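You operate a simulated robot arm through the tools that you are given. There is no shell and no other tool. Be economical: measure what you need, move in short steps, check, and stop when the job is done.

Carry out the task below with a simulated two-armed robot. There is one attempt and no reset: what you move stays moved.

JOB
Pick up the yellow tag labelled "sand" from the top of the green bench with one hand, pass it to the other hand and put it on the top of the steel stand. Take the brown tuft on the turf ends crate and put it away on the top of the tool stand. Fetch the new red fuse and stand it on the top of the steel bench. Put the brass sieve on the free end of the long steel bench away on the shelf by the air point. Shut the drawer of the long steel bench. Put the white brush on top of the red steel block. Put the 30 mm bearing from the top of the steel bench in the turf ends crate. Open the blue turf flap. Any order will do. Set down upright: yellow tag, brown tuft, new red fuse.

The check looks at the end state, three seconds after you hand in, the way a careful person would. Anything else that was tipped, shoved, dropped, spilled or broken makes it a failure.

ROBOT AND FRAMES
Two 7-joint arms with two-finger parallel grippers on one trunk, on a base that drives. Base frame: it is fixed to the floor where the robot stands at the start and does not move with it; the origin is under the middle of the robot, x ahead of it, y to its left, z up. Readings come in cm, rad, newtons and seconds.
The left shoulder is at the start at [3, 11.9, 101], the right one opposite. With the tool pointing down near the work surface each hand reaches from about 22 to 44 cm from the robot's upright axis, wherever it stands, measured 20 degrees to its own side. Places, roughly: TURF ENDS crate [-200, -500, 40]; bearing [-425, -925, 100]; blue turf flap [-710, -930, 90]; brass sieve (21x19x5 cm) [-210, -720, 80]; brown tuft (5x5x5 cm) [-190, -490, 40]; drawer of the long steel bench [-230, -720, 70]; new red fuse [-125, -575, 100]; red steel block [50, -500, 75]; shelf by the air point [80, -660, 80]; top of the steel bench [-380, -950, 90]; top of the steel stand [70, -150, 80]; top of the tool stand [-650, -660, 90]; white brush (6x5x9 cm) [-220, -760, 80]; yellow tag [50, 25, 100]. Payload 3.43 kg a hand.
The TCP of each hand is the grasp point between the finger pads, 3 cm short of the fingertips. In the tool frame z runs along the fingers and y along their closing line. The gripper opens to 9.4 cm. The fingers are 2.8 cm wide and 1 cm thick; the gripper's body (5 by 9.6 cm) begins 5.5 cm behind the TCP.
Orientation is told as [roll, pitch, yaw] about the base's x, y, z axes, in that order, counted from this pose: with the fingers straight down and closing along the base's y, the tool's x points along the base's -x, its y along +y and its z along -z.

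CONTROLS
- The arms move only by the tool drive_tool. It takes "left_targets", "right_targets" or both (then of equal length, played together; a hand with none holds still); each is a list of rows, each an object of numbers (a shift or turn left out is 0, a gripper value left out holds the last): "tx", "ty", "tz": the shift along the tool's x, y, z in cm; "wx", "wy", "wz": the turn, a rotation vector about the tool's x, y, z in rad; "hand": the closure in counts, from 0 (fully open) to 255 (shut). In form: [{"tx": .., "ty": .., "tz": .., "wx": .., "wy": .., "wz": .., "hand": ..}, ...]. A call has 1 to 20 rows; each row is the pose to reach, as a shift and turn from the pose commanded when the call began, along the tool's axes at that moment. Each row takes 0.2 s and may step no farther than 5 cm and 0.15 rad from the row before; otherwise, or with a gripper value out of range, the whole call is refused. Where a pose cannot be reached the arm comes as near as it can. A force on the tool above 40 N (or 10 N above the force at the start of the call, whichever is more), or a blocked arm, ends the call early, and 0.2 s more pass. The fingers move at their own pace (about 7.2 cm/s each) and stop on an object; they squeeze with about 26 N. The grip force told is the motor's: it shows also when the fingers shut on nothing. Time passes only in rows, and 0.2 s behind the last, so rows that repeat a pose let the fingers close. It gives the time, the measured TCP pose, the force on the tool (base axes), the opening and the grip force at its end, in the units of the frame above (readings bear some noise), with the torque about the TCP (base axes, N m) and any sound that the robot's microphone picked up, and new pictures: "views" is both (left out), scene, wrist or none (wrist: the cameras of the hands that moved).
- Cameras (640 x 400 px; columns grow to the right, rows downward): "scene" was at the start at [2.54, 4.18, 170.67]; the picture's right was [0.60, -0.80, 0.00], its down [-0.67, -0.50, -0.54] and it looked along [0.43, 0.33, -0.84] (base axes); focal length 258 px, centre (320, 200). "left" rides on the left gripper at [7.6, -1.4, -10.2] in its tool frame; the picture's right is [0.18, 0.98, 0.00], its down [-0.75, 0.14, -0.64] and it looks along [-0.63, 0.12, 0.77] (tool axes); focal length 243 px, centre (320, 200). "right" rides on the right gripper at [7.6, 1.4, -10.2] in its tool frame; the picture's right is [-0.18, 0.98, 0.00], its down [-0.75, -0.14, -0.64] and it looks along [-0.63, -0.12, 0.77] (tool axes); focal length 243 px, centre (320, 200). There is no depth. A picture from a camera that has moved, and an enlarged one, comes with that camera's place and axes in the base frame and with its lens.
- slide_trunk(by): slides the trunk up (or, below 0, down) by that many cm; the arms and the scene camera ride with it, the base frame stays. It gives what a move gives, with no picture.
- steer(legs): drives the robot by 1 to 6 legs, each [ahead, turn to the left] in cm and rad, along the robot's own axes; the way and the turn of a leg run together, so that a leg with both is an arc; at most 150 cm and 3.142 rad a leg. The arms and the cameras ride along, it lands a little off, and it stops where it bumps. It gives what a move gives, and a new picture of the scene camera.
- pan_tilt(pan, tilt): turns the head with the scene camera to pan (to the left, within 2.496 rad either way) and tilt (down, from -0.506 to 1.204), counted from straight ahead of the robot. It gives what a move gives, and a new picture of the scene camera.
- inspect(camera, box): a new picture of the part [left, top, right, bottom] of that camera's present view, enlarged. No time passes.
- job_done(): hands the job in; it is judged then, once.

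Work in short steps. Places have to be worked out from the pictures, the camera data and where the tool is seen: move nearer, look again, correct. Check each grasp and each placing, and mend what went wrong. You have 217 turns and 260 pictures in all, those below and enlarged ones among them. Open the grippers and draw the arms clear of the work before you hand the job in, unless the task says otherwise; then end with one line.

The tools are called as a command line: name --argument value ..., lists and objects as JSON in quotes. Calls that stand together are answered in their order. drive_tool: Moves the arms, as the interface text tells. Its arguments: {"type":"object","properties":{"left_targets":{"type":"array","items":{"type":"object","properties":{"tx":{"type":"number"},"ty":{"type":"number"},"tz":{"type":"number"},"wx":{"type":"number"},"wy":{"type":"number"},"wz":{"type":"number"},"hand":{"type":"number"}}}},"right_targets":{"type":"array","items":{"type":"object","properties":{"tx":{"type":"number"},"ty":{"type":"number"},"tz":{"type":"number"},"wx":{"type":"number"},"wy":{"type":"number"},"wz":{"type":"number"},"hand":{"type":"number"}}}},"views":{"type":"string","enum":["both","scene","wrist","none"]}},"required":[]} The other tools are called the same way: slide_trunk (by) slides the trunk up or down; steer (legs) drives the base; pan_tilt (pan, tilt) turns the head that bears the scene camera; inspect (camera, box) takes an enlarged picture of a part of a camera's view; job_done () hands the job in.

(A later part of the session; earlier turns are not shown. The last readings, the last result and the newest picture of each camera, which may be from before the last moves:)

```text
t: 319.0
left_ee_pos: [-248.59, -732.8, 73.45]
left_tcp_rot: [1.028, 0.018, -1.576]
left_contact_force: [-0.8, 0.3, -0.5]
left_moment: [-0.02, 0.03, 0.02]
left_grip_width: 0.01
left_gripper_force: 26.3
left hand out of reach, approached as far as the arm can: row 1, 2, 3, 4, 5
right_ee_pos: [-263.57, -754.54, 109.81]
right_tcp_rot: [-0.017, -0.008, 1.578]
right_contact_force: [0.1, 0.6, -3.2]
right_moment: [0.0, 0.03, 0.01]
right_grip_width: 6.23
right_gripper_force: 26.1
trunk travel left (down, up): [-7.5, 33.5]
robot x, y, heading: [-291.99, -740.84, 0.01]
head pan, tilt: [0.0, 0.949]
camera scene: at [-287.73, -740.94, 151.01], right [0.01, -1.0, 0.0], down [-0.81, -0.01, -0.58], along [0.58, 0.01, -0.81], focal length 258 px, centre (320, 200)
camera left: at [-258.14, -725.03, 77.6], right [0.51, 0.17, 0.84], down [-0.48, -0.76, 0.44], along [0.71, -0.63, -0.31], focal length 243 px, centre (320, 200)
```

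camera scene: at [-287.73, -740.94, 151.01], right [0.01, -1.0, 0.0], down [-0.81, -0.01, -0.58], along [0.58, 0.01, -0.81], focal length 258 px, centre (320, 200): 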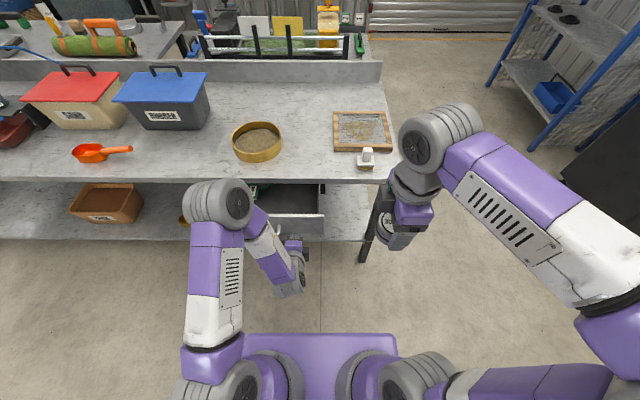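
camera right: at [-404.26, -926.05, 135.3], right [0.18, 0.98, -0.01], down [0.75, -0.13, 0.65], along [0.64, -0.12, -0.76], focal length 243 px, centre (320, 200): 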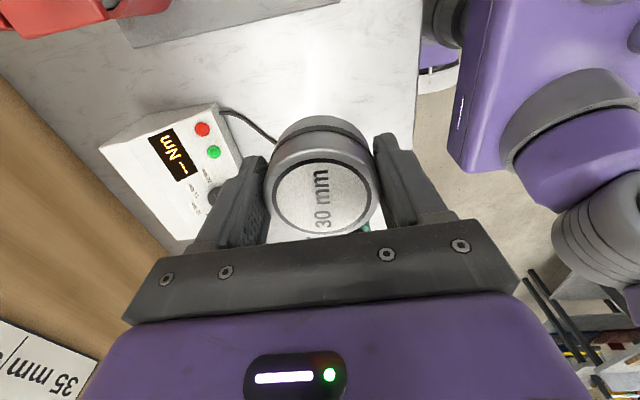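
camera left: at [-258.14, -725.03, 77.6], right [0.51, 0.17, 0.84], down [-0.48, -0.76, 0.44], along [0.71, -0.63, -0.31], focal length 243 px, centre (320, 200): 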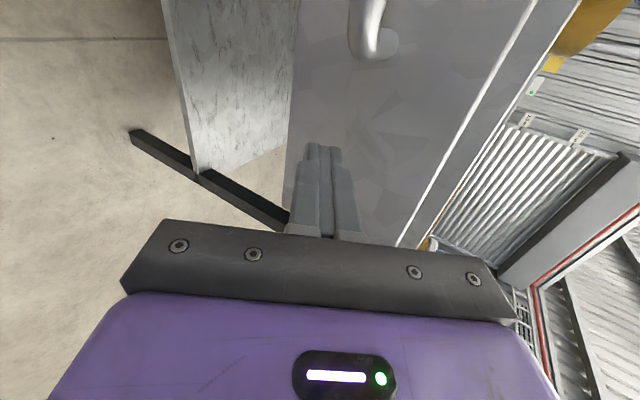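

Fist is against the panel's right part. I push forward in 1 cm steps, up to 12 cm.

drive_tool --left_targets '[{"ty": 0.52, "tz": 0.86}, {"ty": 1.03, "tz": 1.71}, {"ty": 1.55, "tz": 2.57}, {"ty": 2.07, "tz": 3.42}, {"ty": 2.6, "tz": 4.28}, {"ty": 3.1, "tz": 5.14}, {"ty": 3.62, "tz": 6.0}, {"ty": 4.14, "tz": 6.85}, {"ty": 4.65, "tz": 7.7}, {"ty": 5.17, "tz": 8.56}, {"ty": 5.69, "tz": 9.4}, {"ty": 6.2, "tz": 10.27}, {"ty": 6.2, "tz": 10.27}]' --views "both"

```text
t: 321.8
left_ee_pos: [-236.62, -732.92, 73.63]
left_tcp_rot: [1.028, 0.018, -1.577]
left_contact_force: [-1.0, -0.6, -1.5]
left_moment: [-0.01, 0.06, -0.01]
left_grip_width: 0.01
left_gripper_force: 25.8
right_ee_pos: [-263.43, -754.55, 109.93]
right_tcp_rot: [-0.015, -0.007, 1.578]
right_contact_force: [0.0, 0.6, -3.3]
right_moment: [0.0, -0.02, 0.01]
right_grip_width: 6.23
right_gripper_force: 26.1
trunk travel left (down, up): [-7.5, 33.5]
robot x, y, heading: [-291.77, -741.09, 0.005]
head pan, tilt: [0.0, 0.949]
camera scene: at [-287.73, -740.94, 151.01], right [0.01, -1.0, 0.0], down [-0.81, -0.01, -0.58], along [0.58, 0.01, -0.81], focal length 258 px, centre (320, 200)
camera left: at [-246.09, -725.08, 77.67], right [0.51, 0.17, 0.84], down [-0.48, -0.76, 0.44], along [0.71, -0.63, -0.31], focal length 243 px, centre (320, 200)
```

scene: 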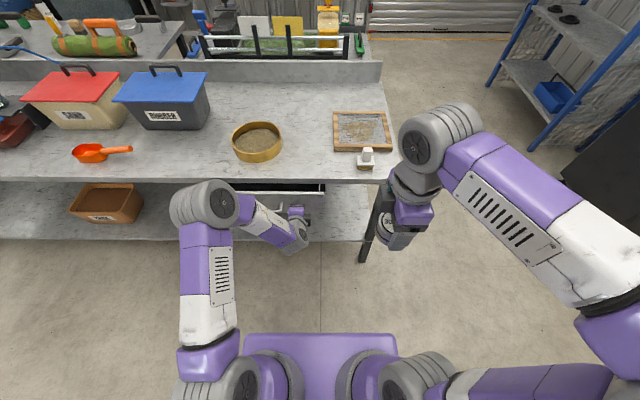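
left: 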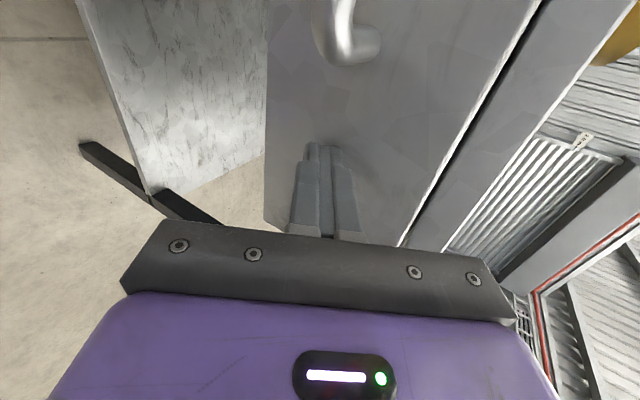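

The drawer moves in; the panel is nearly under the bench edge. I push 5 cm more in fine steps until it stops.

drive_tool --left_targets '[{"ty": 0.26, "tz": 0.43}, {"ty": 0.52, "tz": 0.86}, {"ty": 0.78, "tz": 1.28}, {"ty": 1.03, "tz": 1.71}, {"ty": 1.3, "tz": 2.14}, {"ty": 1.55, "tz": 2.57}, {"ty": 1.8, "tz": 3.0}, {"ty": 2.07, "tz": 3.42}, {"ty": 2.33, "tz": 3.85}, {"ty": 2.6, "tz": 4.28}]' --views "both"

```text
t: 324.0
left_ee_pos: [-231.67, -732.86, 73.56]
left_tcp_rot: [1.028, 0.016, -1.576]
left_contact_force: [-2.2, 1.2, -1.8]
left_moment: [-0.03, 0.02, 0.04]
left_grip_width: 0.0
left_gripper_force: 25.7
right_ee_pos: [-263.43, -754.57, 109.87]
right_tcp_rot: [-0.016, -0.006, 1.579]
right_contact_force: [0.0, -0.1, -3.0]
right_moment: [0.02, 0.01, 0.03]
right_grip_width: 6.24
right_gripper_force: 25.4
trunk travel left (down, up): [-7.5, 33.5]
robot x, y, heading: [-292.05, -741.2, 0.014]
head pan, tilt: [0.0, 0.949]
camera scene: at [-287.73, -740.92, 151.01], right [0.01, -1.0, 0.0], down [-0.81, -0.01, -0.58], along [0.58, 0.01, -0.81], focal length 258 px, centre (320, 200)
camera left: at [-241.08, -725.11, 77.71], right [0.51, 0.17, 0.85], down [-0.48, -0.76, 0.44], along [0.71, -0.63, -0.31], focal length 243 px, centre (320, 200)
```

scene: 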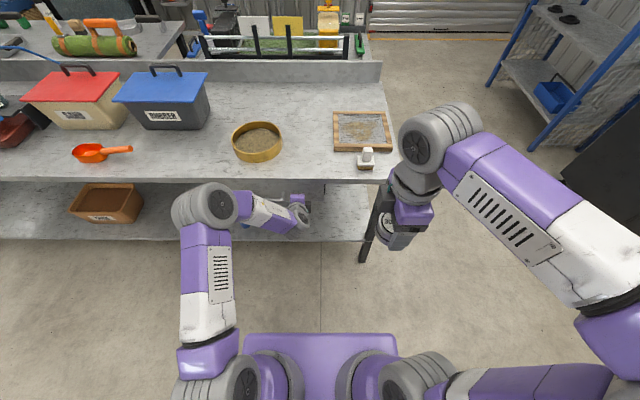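
left: 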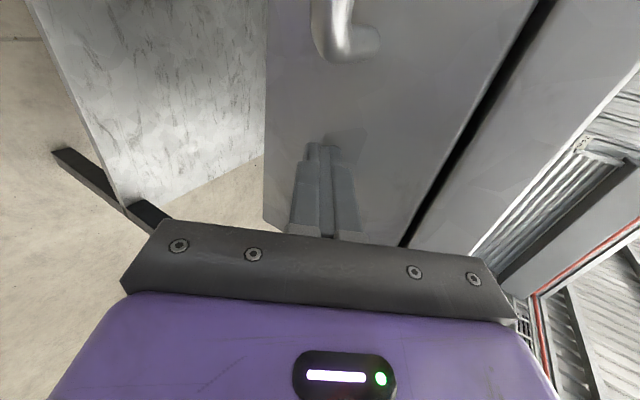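

Still sliding freely. I push on 4 cm more with force watch.

drive_tool --left_targets '[{"ty": 0.26, "tz": 0.43}, {"ty": 0.52, "tz": 0.86}, {"ty": 0.78, "tz": 1.28}, {"ty": 1.03, "tz": 1.71}, {"ty": 1.3, "tz": 2.14}, {"ty": 1.55, "tz": 2.57}, {"ty": 1.8, "tz": 3.0}, {"ty": 2.07, "tz": 3.42}]' --views "wrist"

```text
t: 325.8
left_ee_pos: [-228.38, -732.87, 73.54]
left_tcp_rot: [1.023, 0.015, -1.575]
left_contact_force: [-25.2, 3.8, 15.9]
left_moment: [0.03, -0.3, 0.23]
left_grip_width: 0.0
left_gripper_force: 26.2
right_ee_pos: [-263.88, -754.43, 109.94]
right_tcp_rot: [-0.017, -0.007, 1.579]
right_contact_force: [0.2, -0.4, -3.2]
right_moment: [-0.02, 0.01, 0.02]
right_grip_width: 6.23
right_gripper_force: 26.2
trunk travel left (down, up): [-7.5, 33.5]
robot x, y, heading: [-292.43, -740.8, 0.009]
head pan, tilt: [0.0, 0.949]
stopped in row 8 (left hand): the force on the tool passed its limit at 47 N (the readings are from after the stop); the commanded pose is now the measured one
camera left: at [-237.81, -725.15, 77.72], right [0.51, 0.17, 0.84], down [-0.48, -0.76, 0.44], along [0.71, -0.63, -0.31], focal length 243 px, centre (320, 200)
```

left: 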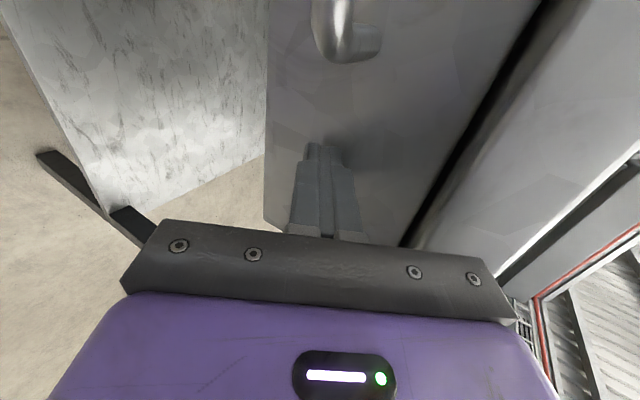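

It stopped firmly. I back the fist off 10 cm and check the drawer's position.

drive_tool --left_targets '[{"ty": -0.52, "tz": -0.86}, {"ty": -1.55, "tz": -2.57}, {"ty": -2.6, "tz": -4.28}, {"ty": -4.14, "tz": -6.85}, {"ty": -5.2, "tz": -8.6}, {"ty": -6.2, "tz": -10.3}]' --views "both"

```text
t: 327.2
left_ee_pos: [-240.0, -732.74, 73.46]
left_tcp_rot: [1.02, 0.018, -1.578]
left_contact_force: [0.2, 0.2, 0.2]
left_moment: [-0.02, 0.02, 0.04]
left_grip_width: 0.0
left_gripper_force: 26.1
right_ee_pos: [-263.41, -754.45, 109.89]
right_tcp_rot: [-0.016, -0.007, 1.58]
right_contact_force: [-0.6, -0.5, -3.1]
right_moment: [-0.01, 0.02, 0.01]
right_grip_width: 6.19
right_gripper_force: 25.6
trunk travel left (down, up): [-7.5, 33.5]
robot x, y, heading: [-292.13, -740.87, 0.008]
head pan, tilt: [0.0, 0.949]
camera scene: at [-287.8, -740.93, 151.01], right [0.01, -1.0, 0.0], down [-0.81, -0.01, -0.58], along [0.58, 0.01, -0.81], focal length 258 px, centre (320, 200)
camera left: at [-249.53, -724.99, 77.67], right [0.52, 0.17, 0.84], down [-0.48, -0.76, 0.44], along [0.71, -0.63, -0.31], focal length 243 px, centre (320, 200)
```

scene: 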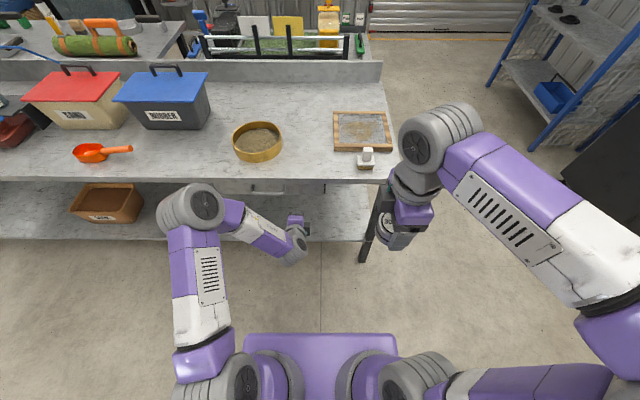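
left: 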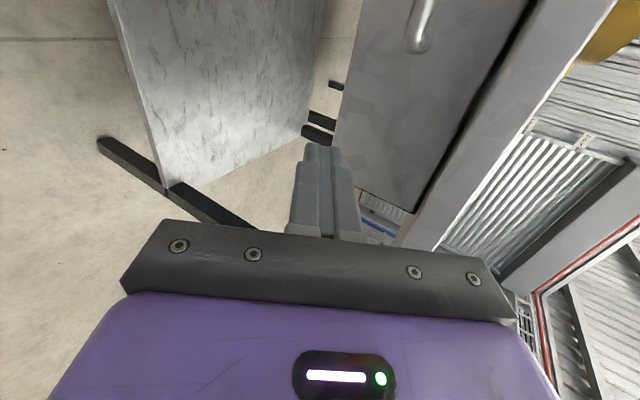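

The drawer is shut with only its handle protruding. I raise and level the left hand, then lift the trunk.

drive_tool --left_targets '[{"ty": -2, "tz": -3.5}, {"ty": -4, "tz": -7}, {"ty": -2, "tz": -10, "wx": 0.14}, {"ty": 1, "tz": -12, "wx": 0.28}, {"ty": 5, "tz": -14, "wx": 0.42}, {"ty": 9, "tz": -16, "wx": 0.56}, {"ty": 13, "tz": -18, "wx": 0.7}, {"ty": 17, "tz": -20, "wx": 0.84}, {"ty": 21, "tz": -22, "wx": 0.98}, {"ty": 24, "tz": -24, "wx": 1.02, "hand": 60}, {"ty": 24, "tz": -24, "wx": 1.02, "hand": 60}]' --views "none"

slide_trunk --by 20

```text
t: 329.6
left_ee_pos: [-248.2, -733.22, 106.34]
left_tcp_rot: [-0.003, 0.016, -1.58]
left_contact_force: [0.4, 0.2, 0.5]
left_moment: [0.02, 0.0, 0.01]
left_grip_width: 7.2
left_gripper_force: 0.1
right_ee_pos: [-263.46, -754.45, 109.94]
right_tcp_rot: [-0.016, -0.006, 1.58]
right_contact_force: [-1.0, 0.4, -3.6]
right_moment: [0.03, -0.04, 0.0]
right_grip_width: 6.24
right_gripper_force: 26.1
trunk travel left (down, up): [-7.5, 33.5]
robot x, y, heading: [-291.96, -741.1, 0.007]
head pan, tilt: [0.0, 0.949]
```

```text
t: 331.8
left_ee_pos: [-248.0, -733.28, 126.29]
left_tcp_rot: [-0.001, 0.018, -1.578]
left_contact_force: [-0.8, -0.1, -0.6]
left_moment: [0.01, 0.02, 0.03]
left_grip_width: 7.18
left_gripper_force: 0.0
right_ee_pos: [-263.48, -754.53, 129.75]
right_tcp_rot: [-0.016, -0.006, 1.581]
right_contact_force: [0.9, -0.2, -3.8]
right_moment: [-0.03, 0.02, -0.01]
right_grip_width: 6.22
right_gripper_force: 26.5
trunk travel left (down, up): [-27.5, 13.5]
robot x, y, heading: [-292.24, -741.15, 0.01]
head pan, tilt: [0.0, 0.949]
```

I shift the robot ~26 cm south so the brush is on the left hand's side, then approach.

steer --legs '[[-12, 0], [0, -1.58], [26, 0], [0, 1.571], [34, 0]]'

```text
t: 343.9
left_ee_pos: [-226.39, -756.96, 126.35]
left_tcp_rot: [0.0, 0.016, -1.555]
left_contact_force: [-0.7, 0.1, -0.4]
left_moment: [0.02, -0.02, -0.01]
left_grip_width: 7.19
left_gripper_force: 0.1
right_ee_pos: [-241.34, -778.83, 129.9]
right_tcp_rot: [-0.015, -0.006, 1.6]
right_contact_force: [-0.3, -0.2, -3.3]
right_moment: [0.03, -0.01, 0.01]
right_grip_width: 6.23
right_gripper_force: 26.2
trunk travel left (down, up): [-27.5, 13.5]
robot x, y, heading: [-270.27, -765.53, 0.035]
head pan, tilt: [0.0, 0.949]
camera scene: at [-266.03, -765.66, 171.01], right [0.03, -1.0, 0.0], down [-0.81, -0.03, -0.58], along [0.58, 0.02, -0.81], focal length 258 px, centre (320, 200)
```

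scene: 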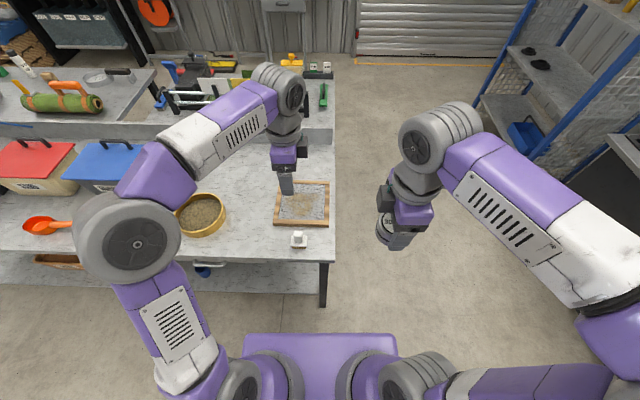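

The left hand is now nearly over the brush. I look with its camera.

inspect --camera "left" --box '[0, 0, 640, 400]'

inspect --camera "scene" --box '[180, 180, 340, 280]'

```text
1.00 times, centred on (320, 200) of left (not enlarged: the box is as wide or as high as the picture)
camera zoom: at [-228.06, -749.51, 136.62], right [0.98, 0.2, 0.0], down [0.16, -0.76, 0.63], along [0.13, -0.62, -0.78], focal length 243 px, centre (320, 200)
```

zoom: 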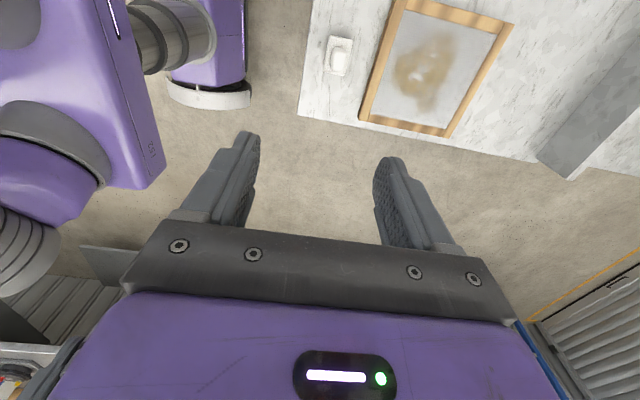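

```text
4.00 times, centred on (260, 230) of scene
camera zoom: at [-266.03, -765.66, 171.01], right [0.03, -1.0, 0.0], down [-0.81, -0.03, -0.58], along [0.58, 0.02, -0.81], focal length 1033 px, centre (560, 80)
```

zoom: 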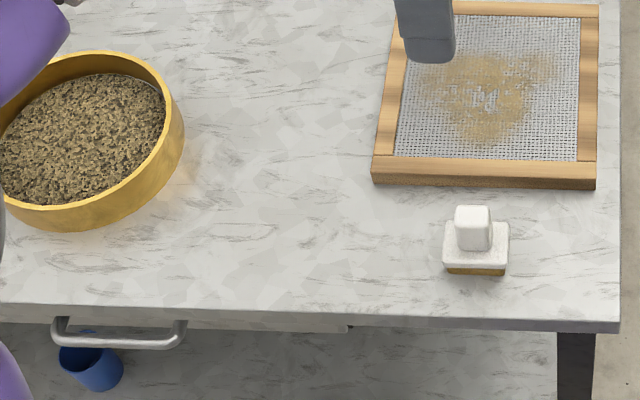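

Brush handle top is near [−223.6, −756.3, 92]. I part-close and descend above it.

drive_tool --left_targets '[{"ty": 1, "tx": 0.2, "tz": 4, "hand": 110}, {"ty": 2, "tx": 0.4, "tz": 8, "hand": 110}, {"ty": 2.6, "tx": 0.6, "tz": 12}, {"ty": 2.6, "tx": 0.6, "tz": 16}, {"ty": 2.6, "tx": 0.6, "tz": 20}, {"ty": 2.6, "tx": 0.6, "tz": 24}, {"ty": 2.6, "tx": 0.6, "tz": 24}]' --views "wrist"

```text
t: 345.5
left_ee_pos: [-223.99, -756.04, 102.17]
left_tcp_rot: [0.0, 0.018, -1.554]
left_contact_force: [0.3, -0.6, 1.0]
left_moment: [0.01, -0.04, -0.02]
left_grip_width: 5.33
left_gripper_force: 0.2
right_ee_pos: [-241.64, -778.7, 129.87]
right_tcp_rot: [-0.017, -0.007, 1.602]
right_contact_force: [0.6, -0.4, -3.5]
right_moment: [0.02, 0.01, 0.01]
right_grip_width: 6.24
right_gripper_force: 26.4
trunk travel left (down, up): [-27.5, 13.5]
robot x, y, heading: [-269.91, -765.55, 0.037]
head pan, tilt: [0.0, 0.949]
camera left: at [-225.59, -748.5, 112.5], right [0.98, 0.2, 0.0], down [0.15, -0.76, 0.63], along [0.13, -0.62, -0.78], focal length 243 px, centre (320, 200)
```

left: 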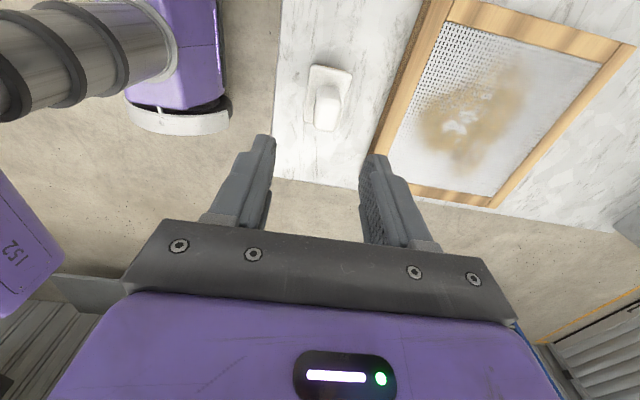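

Aligned. I descend 10 cm and close on the handle.

drive_tool --left_targets '[{"tz": 3}, {"tz": 6}, {"tz": 8}, {"tz": 9}, {"tz": 10}, {"tz": 10, "hand": 255}, {"tz": 10, "hand": 255}, {"tz": 10, "hand": 255}, {"tz": 10, "hand": 255}]' --views "wrist"

```text
t: 347.5
left_ee_pos: [-223.9, -755.87, 92.21]
left_tcp_rot: [-0.001, 0.018, -1.553]
left_contact_force: [-0.2, 0.1, -0.3]
left_moment: [0.01, -0.02, -0.01]
left_grip_width: 2.31
left_gripper_force: 25.8
right_ee_pos: [-241.53, -778.68, 129.89]
right_tcp_rot: [-0.015, -0.009, 1.602]
right_contact_force: [-0.3, -0.1, -2.4]
right_moment: [0.0, 0.02, 0.01]
right_grip_width: 6.22
right_gripper_force: 25.6
trunk travel left (down, up): [-27.5, 13.5]
robot x, y, heading: [-270.18, -765.86, 0.036]
head pan, tilt: [0.0, 0.949]
camera left: at [-225.5, -748.27, 102.52], right [0.98, 0.2, 0.0], down [0.16, -0.76, 0.63], along [0.13, -0.62, -0.78], focal length 243 px, centre (320, 200)
```

left: 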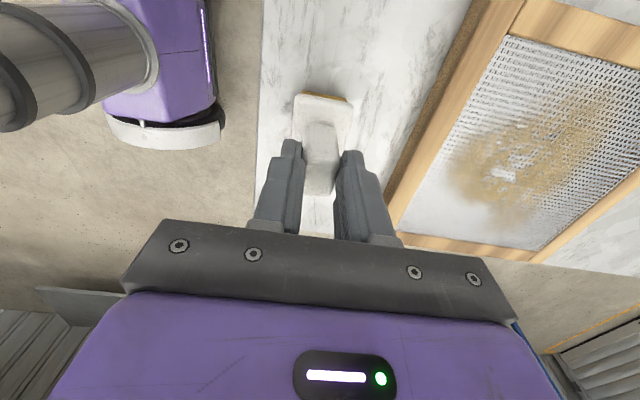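

Gripped at 2.3 cm. Lift straight up.

drive_tool --left_targets '[{"tz": -1}, {"tz": -4}, {"tz": -8}, {"tz": -13}, {"tz": -18}, {"tz": -23}, {"tz": -28, "ty": -1}, {"tz": -32, "ty": -4}, {"tz": -36, "ty": -7}, {"tz": -38, "ty": -10}, {"tz": -38, "ty": -10}]' --views "wrist"

```text
refused: row 7 steps farther than a row can; nothing moved
```

Row 7 was too long; I resend with smaller steps.

drive_tool --left_targets '[{"tz": -1}, {"tz": -4}, {"tz": -8}, {"tz": -12}, {"tz": -16}, {"tz": -20}, {"tz": -24}, {"tz": -28}, {"tz": -31, "ty": -3}, {"tz": -34, "ty": -6}, {"tz": -37, "ty": -9}, {"tz": -38, "ty": -11}, {"tz": -38, "ty": -11}]' --views "wrist"

```text
t: 350.3
left_ee_pos: [-235.04, -756.68, 130.36]
left_tcp_rot: [-0.002, 0.018, -1.553]
left_contact_force: [-1.2, 0.3, -1.0]
left_moment: [0.0, 0.0, -0.01]
left_grip_width: 2.32
left_gripper_force: 25.9
right_ee_pos: [-241.47, -778.77, 129.9]
right_tcp_rot: [-0.016, -0.007, 1.603]
right_contact_force: [-0.7, -0.1, -2.8]
right_moment: [-0.02, 0.0, 0.0]
right_grip_width: 6.22
right_gripper_force: 26.1
trunk travel left (down, up): [-27.5, 13.5]
robot x, y, heading: [-270.01, -765.68, 0.032]
head pan, tilt: [0.0, 0.949]
camera left: at [-236.46, -749.06, 140.63], right [0.98, 0.2, 0.0], down [0.16, -0.76, 0.63], along [0.13, -0.62, -0.78], focal length 243 px, centre (320, 200)
```

left: 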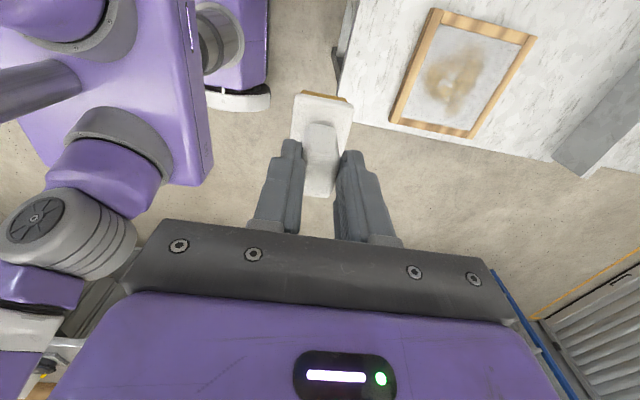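

The brush is held. Now to the crate: back out, north, then east along y≈−431.

steer --legs '[[-62, 0], [0, 1.538], [120, 0], [120, 0], [95, 0], [0, -1.571]]'

```text
t: 377.4
left_ee_pos: [-300.11, -422.02, 130.28]
left_tcp_rot: [0.001, 0.018, -1.587]
left_contact_force: [-0.3, -0.2, -1.2]
left_moment: [0.01, 0.01, 0.0]
left_grip_width: 2.32
left_gripper_force: 26.3
right_ee_pos: [-307.5, -443.85, 129.89]
right_tcp_rot: [-0.016, -0.006, 1.572]
right_contact_force: [-0.1, -0.1, -3.2]
right_moment: [0.0, 0.04, -0.01]
right_grip_width: 6.22
right_gripper_force: 26.0
trunk travel left (down, up): [-27.5, 13.5]
robot x, y, heading: [-335.74, -430.22, 0.004]
head pan, tilt: [0.0, 0.949]
camera scene: at [-331.58, -430.16, 171.01], right [0.0, -1.0, 0.0], down [-0.81, 0.0, -0.58], along [0.58, 0.0, -0.81], focal length 258 px, centre (320, 200)
```

scene: 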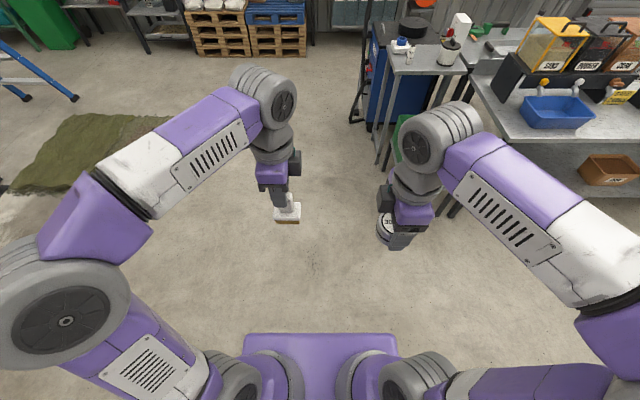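

Clear. East 149 cm, then face south toward the crate.

steer --legs '[[149, 0], [0, -1.575], [16, 0]]'

pan_tilt --pan 0.0 --tilt 1.0

```text
t: 389.7
left_ee_pos: [-182.02, -482.9, 130.32]
left_tcp_rot: [-0.002, 0.018, 3.079]
left_contact_force: [0.3, 0.3, 0.0]
left_moment: [0.01, 0.0, 0.0]
left_grip_width: 2.32
left_gripper_force: 25.8
right_ee_pos: [-203.44, -474.51, 129.86]
right_tcp_rot: [-0.014, -0.007, -0.048]
right_contact_force: [0.2, 0.2, -3.2]
right_moment: [0.0, -0.01, 0.01]
right_grip_width: 6.22
right_gripper_force: 26.0
trunk travel left (down, up): [-27.5, 13.5]
robot x, y, heading: [-188.48, -446.66, -1.619]
head pan, tilt: [0.0, 0.949]
camera scene: at [-188.69, -451.2, 171.01], right [-1.0, 0.05, 0.0], down [0.04, 0.81, -0.58], along [-0.03, -0.58, -0.81], focal length 258 px, centre (320, 200)
```

scene: 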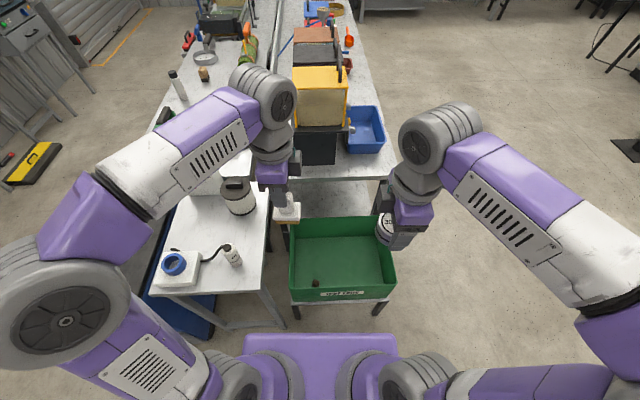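

```text
t: 390.3
left_ee_pos: [-182.19, -482.96, 130.37]
left_tcp_rot: [-0.001, 0.018, 3.079]
left_contact_force: [0.1, 0.1, -1.3]
left_moment: [-0.01, 0.0, -0.03]
left_grip_width: 2.35
left_gripper_force: 25.8
right_ee_pos: [-203.44, -474.59, 129.87]
right_tcp_rot: [-0.015, -0.007, -0.047]
right_contact_force: [-0.2, -0.2, -3.2]
right_moment: [-0.02, 0.01, 0.01]
right_grip_width: 6.21
right_gripper_force: 26.1
trunk travel left (down, up): [-27.5, 13.5]
robot x, y, heading: [-188.4, -446.77, -1.615]
head pan, tilt: [0.0, 1.0]
camera scene: at [-188.67, -450.88, 170.65], right [-1.0, 0.05, 0.0], down [0.04, 0.84, -0.54], along [-0.02, -0.54, -0.84], focal length 258 px, centre (320, 200)
```

scene: 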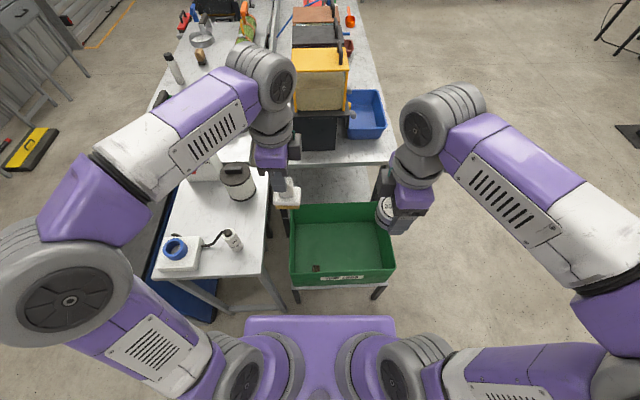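

Tuft confirmed at [−188, −492]. I move 12 cm closer and lower the trunk 20 cm to set down the bearing first.

steer --legs '[[12, 0.044]]'

slide_trunk --by -20

```text
t: 391.5
left_ee_pos: [-180.77, -494.47, 130.42]
left_tcp_rot: [0.001, 0.016, 3.125]
left_contact_force: [-0.2, -0.3, -1.1]
left_moment: [-0.02, -0.03, 0.0]
left_grip_width: 2.33
left_gripper_force: 26.3
right_ee_pos: [-202.63, -487.15, 129.94]
right_tcp_rot: [-0.015, -0.006, -0.006]
right_contact_force: [-0.1, 0.5, -3.4]
right_moment: [0.05, -0.04, 0.0]
right_grip_width: 6.21
right_gripper_force: 25.9
trunk travel left (down, up): [-27.5, 13.5]
robot x, y, heading: [-188.68, -458.96, -1.578]
head pan, tilt: [0.0, 1.0]
camera scene: at [-188.77, -462.8, 170.65], right [-1.0, 0.0, 0.0], down [0.0, 0.84, -0.54], along [0.0, -0.54, -0.84], focal length 258 px, centre (320, 200)
```

scene: 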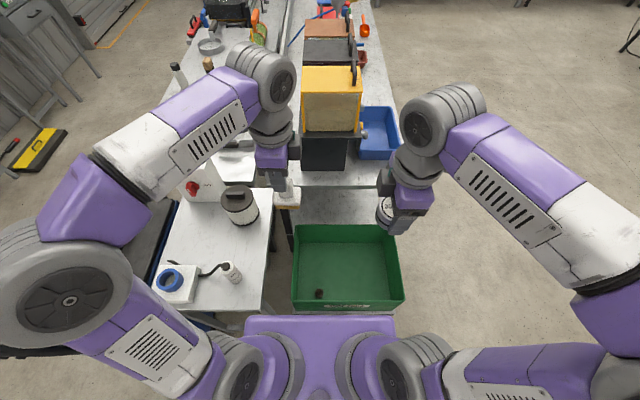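

```text
t: 393.7
left_ee_pos: [-180.83, -494.51, 110.3]
left_tcp_rot: [0.0, 0.016, 3.124]
left_contact_force: [0.4, 0.8, -1.5]
left_moment: [0.0, 0.01, 0.0]
left_grip_width: 2.32
left_gripper_force: 27.1
right_ee_pos: [-202.58, -487.21, 109.9]
right_tcp_rot: [-0.016, -0.007, -0.003]
right_contact_force: [0.0, 0.5, -3.1]
right_moment: [0.0, 0.03, -0.03]
right_grip_width: 6.23
right_gripper_force: 26.3
trunk travel left (down, up): [-7.5, 33.5]
robot x, y, heading: [-188.79, -458.81, -1.568]
head pan, tilt: [0.0, 1.0]
```

I move the right hand over the crate centre-right and descend into it.

drive_tool --right_targets '[{"tx": 1, "ty": -4}, {"tx": 2, "ty": -8}, {"tx": 3.5, "ty": -12}, {"tx": 4.4, "ty": -16}, {"tx": 4.4, "ty": -16, "tz": 4}, {"tx": 4.4, "ty": -16, "tz": 8.5}, {"tx": 4.4, "ty": -16, "tz": 13}, {"tx": 4.4, "ty": -16, "tz": 17.5}, {"tx": 4.4, "ty": -16, "tz": 22}, {"tx": 4.4, "ty": -16, "tz": 26.5}, {"tx": 4.4, "ty": -16, "tz": 31}, {"tx": 4.4, "ty": -16, "tz": 35}, {"tx": 4.4, "ty": -16, "tz": 39}, {"tx": 4.4, "ty": -16, "tz": 43}, {"tx": 4.4, "ty": -16, "tz": 43}]' --views "both"

```text
t: 396.9
left_ee_pos: [-180.86, -494.45, 110.36]
left_tcp_rot: [0.001, 0.017, 3.124]
left_contact_force: [-0.2, -0.2, -1.0]
left_moment: [-0.01, -0.03, 0.02]
left_grip_width: 2.35
left_gripper_force: 26.5
right_ee_pos: [-206.64, -503.75, 67.16]
right_tcp_rot: [-0.016, -0.006, -0.003]
right_contact_force: [-0.4, -0.2, -2.8]
right_moment: [0.0, -0.01, -0.02]
right_grip_width: 6.25
right_gripper_force: 25.6
trunk travel left (down, up): [-7.5, 33.5]
robot x, y, heading: [-188.83, -459.13, -1.568]
head pan, tilt: [0.0, 1.0]
camera scene: at [-188.77, -462.77, 150.65], right [-1.0, 0.0, 0.0], down [0.0, 0.84, -0.54], along [0.0, -0.54, -0.84], focal length 258 px, centre (320, 200)
camera right: at [-214.37, -502.24, 77.22], right [0.19, 0.98, -0.01], down [0.75, -0.13, 0.65], along [0.64, -0.13, -0.76], focal length 243 px, centre (320, 200)
```

scene: 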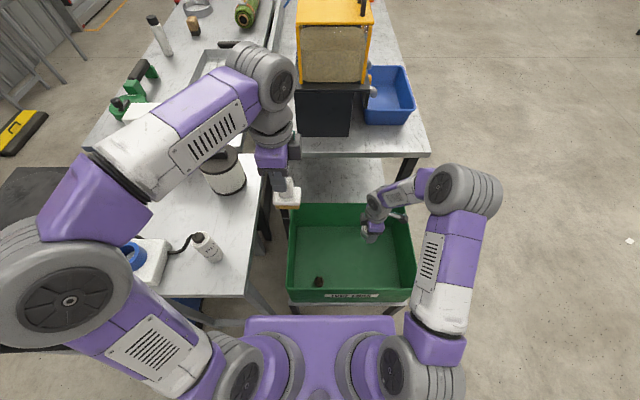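
right: 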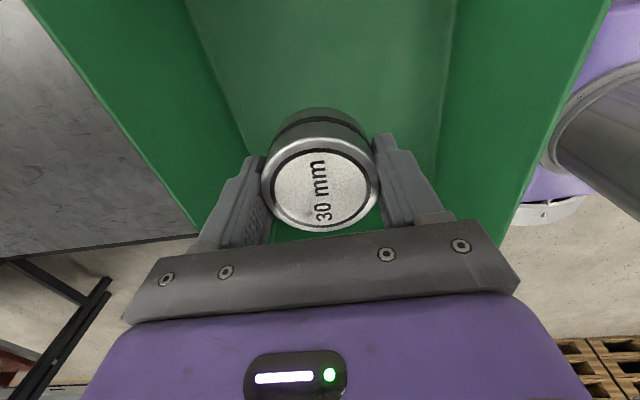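

Clear inside the crate. Descend another 19 cm, then slow steps to contact.

drive_tool --right_targets '[{"tz": 4}, {"tz": 8}, {"tz": 12}, {"tz": 16}, {"tz": 19}, {"tz": 20}, {"tz": 20.8}, {"tz": 21.4}, {"tz": 22}, {"tz": 22.5}, {"tz": 23}, {"tz": 23.4}, {"tz": 23.8}, {"tz": 24.2}, {"tz": 24.6}, {"tz": 25}]' --views "wrist"

```text
t: 400.3
left_ee_pos: [-180.85, -494.46, 110.33]
left_tcp_rot: [0.0, 0.018, 3.125]
left_contact_force: [-0.4, 0.1, -0.2]
left_moment: [-0.01, -0.03, -0.03]
left_grip_width: 2.33
left_gripper_force: 25.9
right_ee_pos: [-206.6, -504.29, 42.15]
right_tcp_rot: [-0.017, -0.009, -0.004]
right_contact_force: [-0.2, 0.2, -2.0]
right_moment: [0.02, -0.01, -0.01]
right_grip_width: 6.19
right_gripper_force: 26.0
trunk travel left (down, up): [-7.5, 33.5]
robot x, y, heading: [-188.54, -458.97, -1.575]
head pan, tilt: [0.0, 1.0]
camera right: at [-214.16, -502.61, 52.19], right [0.19, 0.98, -0.01], down [0.75, -0.13, 0.65], along [0.64, -0.13, -0.76], focal length 243 px, centre (320, 200)
```

right: 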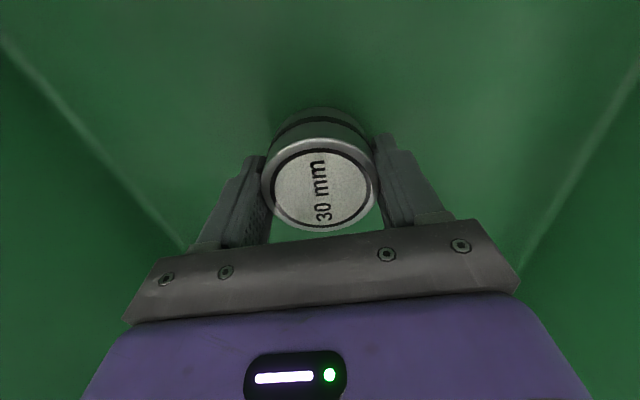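

No contact yet at z 42; I continue in fine steps.

drive_tool --right_targets '[{"tz": 0.4}, {"tz": 0.8}, {"tz": 1.2}, {"tz": 1.6}, {"tz": 2.0}, {"tz": 2.4}, {"tz": 2.8}, {"tz": 3.2}, {"tz": 3.6}, {"tz": 4.0}, {"tz": 4.4}, {"tz": 4.8}]' --views "none"

```text
t: 401.9
left_ee_pos: [-180.84, -494.41, 110.37]
left_tcp_rot: [0.001, 0.017, 3.123]
left_contact_force: [0.3, -0.1, -0.1]
left_moment: [0.02, 0.01, -0.02]
left_grip_width: 2.32
left_gripper_force: 26.2
right_ee_pos: [-206.41, -504.37, 39.73]
right_tcp_rot: [-0.015, -0.002, -0.005]
right_contact_force: [0.2, 6.9, 22.9]
right_moment: [1.08, -0.07, -0.07]
right_grip_width: 6.25
right_gripper_force: 25.9
trunk travel left (down, up): [-7.5, 33.5]
robot x, y, heading: [-188.85, -458.93, -1.572]
head pan, tilt: [0.0, 1.0]
stopped in row 8 (right hand): the force on the tool passed its limit at 45 N (the readings are from after the stop); the commanded pose is now the measured one
```

Contact. I relax 0.15 cm, open, and rise.

drive_tool --right_targets '[{"tz": -0.15}, {"tz": -0.15, "hand": 60}, {"tz": -0.15, "hand": 20}, {"tz": -0.15, "hand": 0}, {"tz": -0.15, "hand": 0}, {"tz": -2, "hand": 0}, {"tz": -5}, {"tz": -9}, {"tz": -13}, {"tz": -17}, {"tz": -17}]' --views "wrist"

```text
t: 404.3
left_ee_pos: [-180.92, -494.45, 110.33]
left_tcp_rot: [-0.001, 0.016, 3.125]
left_contact_force: [0.1, 0.0, -1.7]
left_moment: [0.0, 0.04, -0.01]
left_grip_width: 2.3
left_gripper_force: 26.0
right_ee_pos: [-206.66, -504.14, 56.71]
right_tcp_rot: [-0.016, -0.005, -0.005]
right_contact_force: [-0.2, -0.2, 0.1]
right_moment: [0.02, -0.01, 0.01]
right_grip_width: 9.42
right_gripper_force: 0.1
trunk travel left (down, up): [-7.5, 33.5]
robot x, y, heading: [-188.55, -458.97, -1.571]
head pan, tilt: [0.0, 1.0]
camera right: at [-214.32, -502.58, 66.77], right [0.19, 0.98, -0.01], down [0.75, -0.14, 0.65], along [0.63, -0.13, -0.76], focal length 243 px, centre (320, 200)
```

right: 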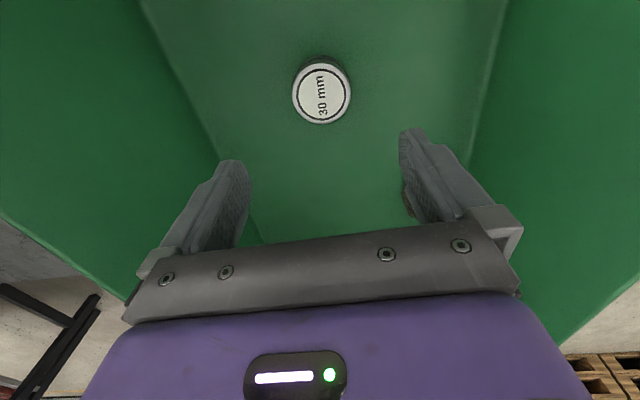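

Bearing is in the crate. Next the tuft at [−188.3, −493.2]: I move the right hand above it within the crate.

drive_tool --right_targets '[{"tx": -4, "ty": 2, "hand": 60}, {"tx": -8, "ty": 4, "hand": 60}, {"tx": -12, "ty": 6.5, "hand": 60}, {"tx": -16, "ty": 9, "hand": 60}, {"tx": -18.3, "ty": 10.8, "hand": 60}, {"tx": -18.3, "ty": 10.8, "hand": 60}]' --views "both"

```text
t: 405.7
left_ee_pos: [-180.87, -494.43, 110.38]
left_tcp_rot: [0.0, 0.017, 3.124]
left_contact_force: [-0.3, -0.6, -0.4]
left_moment: [0.01, -0.01, 0.01]
left_grip_width: 2.36
left_gripper_force: 25.8
right_ee_pos: [-188.34, -493.25, 56.23]
right_tcp_rot: [-0.016, -0.005, -0.004]
right_contact_force: [1.0, 1.1, -0.4]
right_moment: [-0.01, 0.0, 0.02]
right_grip_width: 7.16
right_gripper_force: 0.1
trunk travel left (down, up): [-7.5, 33.5]
robot x, y, heading: [-188.81, -458.78, -1.57]
head pan, tilt: [0.0, 1.0]
camera scene: at [-188.79, -462.78, 150.65], right [-1.0, 0.0, 0.0], down [0.0, 0.84, -0.54], along [0.0, -0.54, -0.84], focal length 258 px, centre (320, 200)
camera right: at [-196.01, -491.63, 66.39], right [0.19, 0.98, -0.01], down [0.75, -0.14, 0.65], along [0.63, -0.13, -0.76], focal length 243 px, centre (320, 200)
```

scene: 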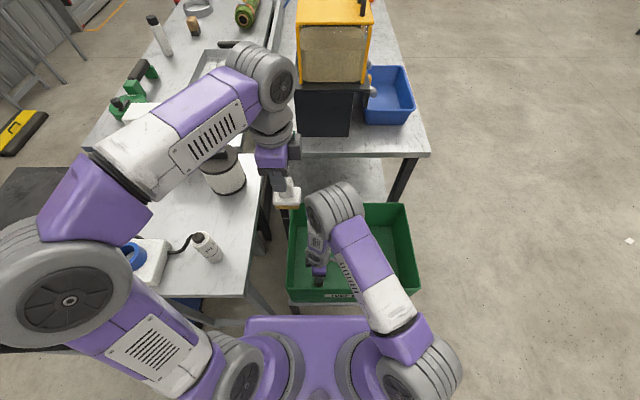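
right: 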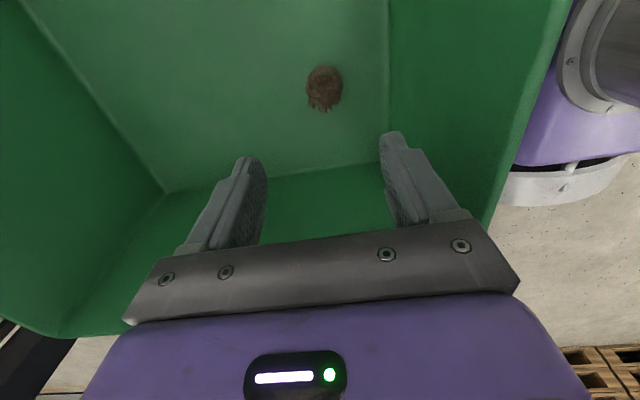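

Tuft is centred. Descend to TCP z≈40 and close.

drive_tool --right_targets '[{"tz": 4}, {"tz": 8}, {"tz": 11}, {"tz": 13.5}, {"tz": 15}, {"tz": 16}, {"tz": 16}, {"tz": 16, "hand": 255}, {"tz": 16, "hand": 255}, {"tz": 16, "hand": 255}, {"tz": 16, "hand": 255}, {"tz": 16, "hand": 255}]' --views "wrist"

```text
t: 408.3
left_ee_pos: [-180.82, -494.49, 110.28]
left_tcp_rot: [0.0, 0.015, 3.122]
left_contact_force: [0.6, 0.3, -1.1]
left_moment: [0.02, -0.02, 0.02]
left_grip_width: 2.34
left_gripper_force: 25.9
right_ee_pos: [-188.12, -493.73, 40.53]
right_tcp_rot: [-0.015, -0.006, -0.006]
right_contact_force: [0.7, 1.4, -0.4]
right_moment: [-0.01, -0.05, -0.02]
right_grip_width: 4.03
right_gripper_force: 26.0
trunk travel left (down, up): [-7.5, 33.5]
robot x, y, heading: [-188.34, -458.92, -1.571]
head pan, tilt: [0.0, 1.0]
camera right: at [-195.79, -492.04, 50.53], right [0.19, 0.98, -0.01], down [0.75, -0.13, 0.65], along [0.63, -0.13, -0.76], focal length 243 px, centre (320, 200)
```

right: 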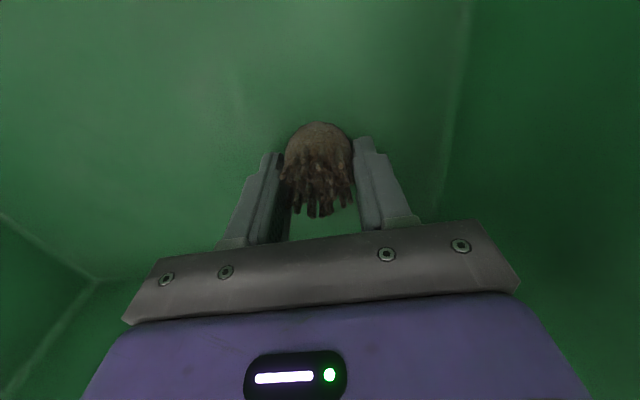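

Gripped at 4.0 cm. I lift, moving west away from under the left hand as I rise.

drive_tool --right_targets '[{"tz": -2}, {"tz": -6}, {"tz": -10}, {"tz": -14}, {"tz": -18, "tx": 1}, {"tz": -21, "tx": 4}, {"tz": -24, "tx": 7}, {"tz": -28, "tx": 10}, {"tz": -32, "tx": 12}, {"tz": -36, "tx": 14}, {"tz": -40, "tx": 15}, {"tz": -44, "tx": 16}, {"tz": -48, "tx": 17}, {"tz": -52, "tx": 18}, {"tz": -56, "tx": 18}, {"tz": -60, "tx": 18}, {"tz": -64, "tx": 18}, {"tz": -68, "tx": 18}, {"tz": -70, "tx": 18}, {"tz": -70, "tx": 18}]' --views "both"

```text
t: 412.5
left_ee_pos: [-180.84, -494.56, 110.42]
left_tcp_rot: [-0.001, 0.018, 3.124]
left_contact_force: [0.4, -0.3, -0.3]
left_moment: [0.02, -0.03, -0.05]
left_grip_width: 2.31
left_gripper_force: 25.6
right_ee_pos: [-206.48, -492.35, 110.56]
right_tcp_rot: [-0.017, -0.006, -0.003]
right_contact_force: [0.4, 0.3, 0.0]
right_moment: [0.01, 0.01, 0.01]
right_grip_width: 4.04
right_gripper_force: 26.0
trunk travel left (down, up): [-7.5, 33.5]
robot x, y, heading: [-188.86, -458.94, -1.568]
head pan, tilt: [0.0, 1.0]
camera scene: at [-188.78, -462.77, 150.65], right [-1.0, 0.0, 0.0], down [0.0, 0.84, -0.54], along [0.0, -0.54, -0.84], focal length 258 px, centre (320, 200)
camera right: at [-214.12, -490.79, 120.61], right [0.19, 0.98, -0.01], down [0.75, -0.13, 0.65], along [0.63, -0.13, -0.76], focal length 243 px, centre (320, 200)
```

scene: 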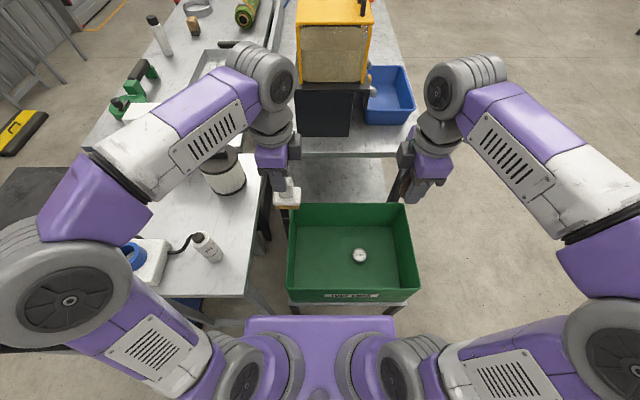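
right: 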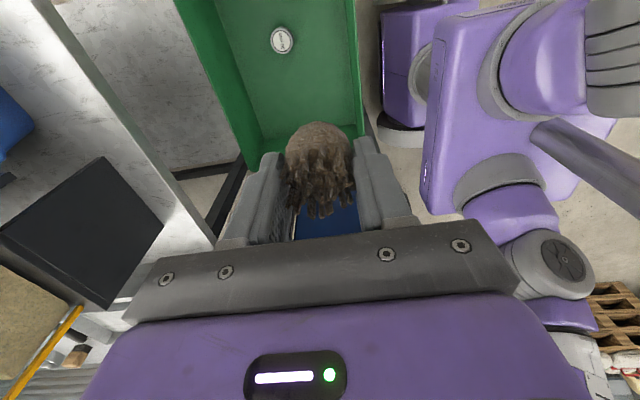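

The tuft is in hand and the bearing rests in the crate. I raise the trunk; the red block is close on the east side, so I deliver the brush next.

slide_trunk --by 20

steer --legs '[[-28, 0], [0, 1.571], [140, 0], [0, -1.571], [78, 0], [0, 1.571]]'

pan_tilt --pan 0.1 --tilt 0.65

```text
t: 414.7
left_ee_pos: [-180.77, -494.55, 130.49]
left_tcp_rot: [0.0, 0.018, 3.122]
left_contact_force: [0.9, -0.1, -1.3]
left_moment: [-0.01, 0.0, 0.0]
left_grip_width: 2.36
left_gripper_force: 26.1
right_ee_pos: [-206.48, -492.47, 130.59]
right_tcp_rot: [-0.016, -0.005, -0.006]
right_contact_force: [0.3, -0.5, -0.7]
right_moment: [0.0, 0.01, 0.01]
right_grip_width: 4.02
right_gripper_force: 26.1
trunk travel left (down, up): [-27.5, 13.5]
robot x, y, heading: [-189.09, -458.91, -1.571]
head pan, tilt: [0.0, 1.0]
```

```text
t: 438.5
left_ee_pos: [-14.46, -501.28, 130.39]
left_tcp_rot: [-0.001, 0.016, -1.603]
left_contact_force: [0.1, -0.5, -0.7]
left_moment: [0.0, -0.02, 0.03]
left_grip_width: 2.35
left_gripper_force: 26.2
right_ee_pos: [-16.98, -526.89, 130.5]
right_tcp_rot: [-0.015, -0.005, 1.551]
right_contact_force: [-0.2, 0.0, -0.8]
right_moment: [0.01, 0.0, 0.0]
right_grip_width: 4.02
right_gripper_force: 26.1
trunk travel left (down, up): [-27.5, 13.5]
robot x, y, heading: [-50.63, -508.78, -0.011]
head pan, tilt: [0.0, 1.0]
camera scene: at [-46.47, -508.69, 170.65], right [-0.02, -1.0, 0.0], down [-0.84, 0.01, -0.54], along [0.54, -0.01, -0.84], focal length 258 px, centre (320, 200)
```

scene: 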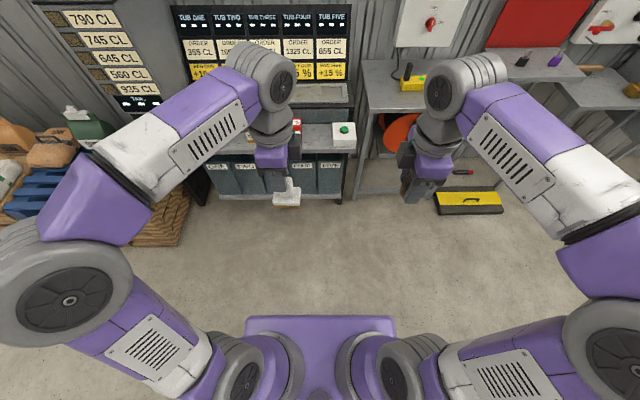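

```text
t: 439.3
left_ee_pos: [-14.52, -501.23, 130.39]
left_tcp_rot: [-0.001, 0.018, -1.605]
left_contact_force: [0.1, -0.7, -1.2]
left_moment: [0.01, -0.03, 0.01]
left_grip_width: 2.32
left_gripper_force: 26.3
right_ee_pos: [-17.1, -526.85, 130.56]
right_tcp_rot: [-0.015, -0.005, 1.554]
right_contact_force: [0.3, 0.3, 0.6]
right_moment: [0.04, 0.04, 0.01]
right_grip_width: 3.99
right_gripper_force: 25.7
trunk travel left (down, up): [-27.5, 13.5]
robot x, y, heading: [-50.26, -508.77, -0.019]
head pan, tilt: [0.099, 0.649]
camera scene: at [-44.79, -507.87, 173.41], right [0.08, -1.0, 0.0], down [-0.6, -0.05, -0.8], along [0.79, 0.07, -0.61], focal length 258 px, centre (320, 200)
```

scene: 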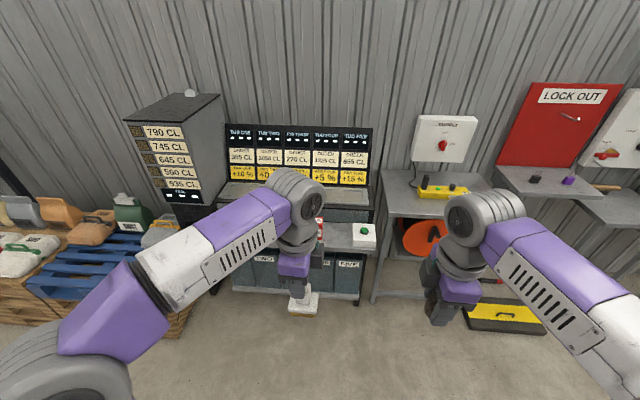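

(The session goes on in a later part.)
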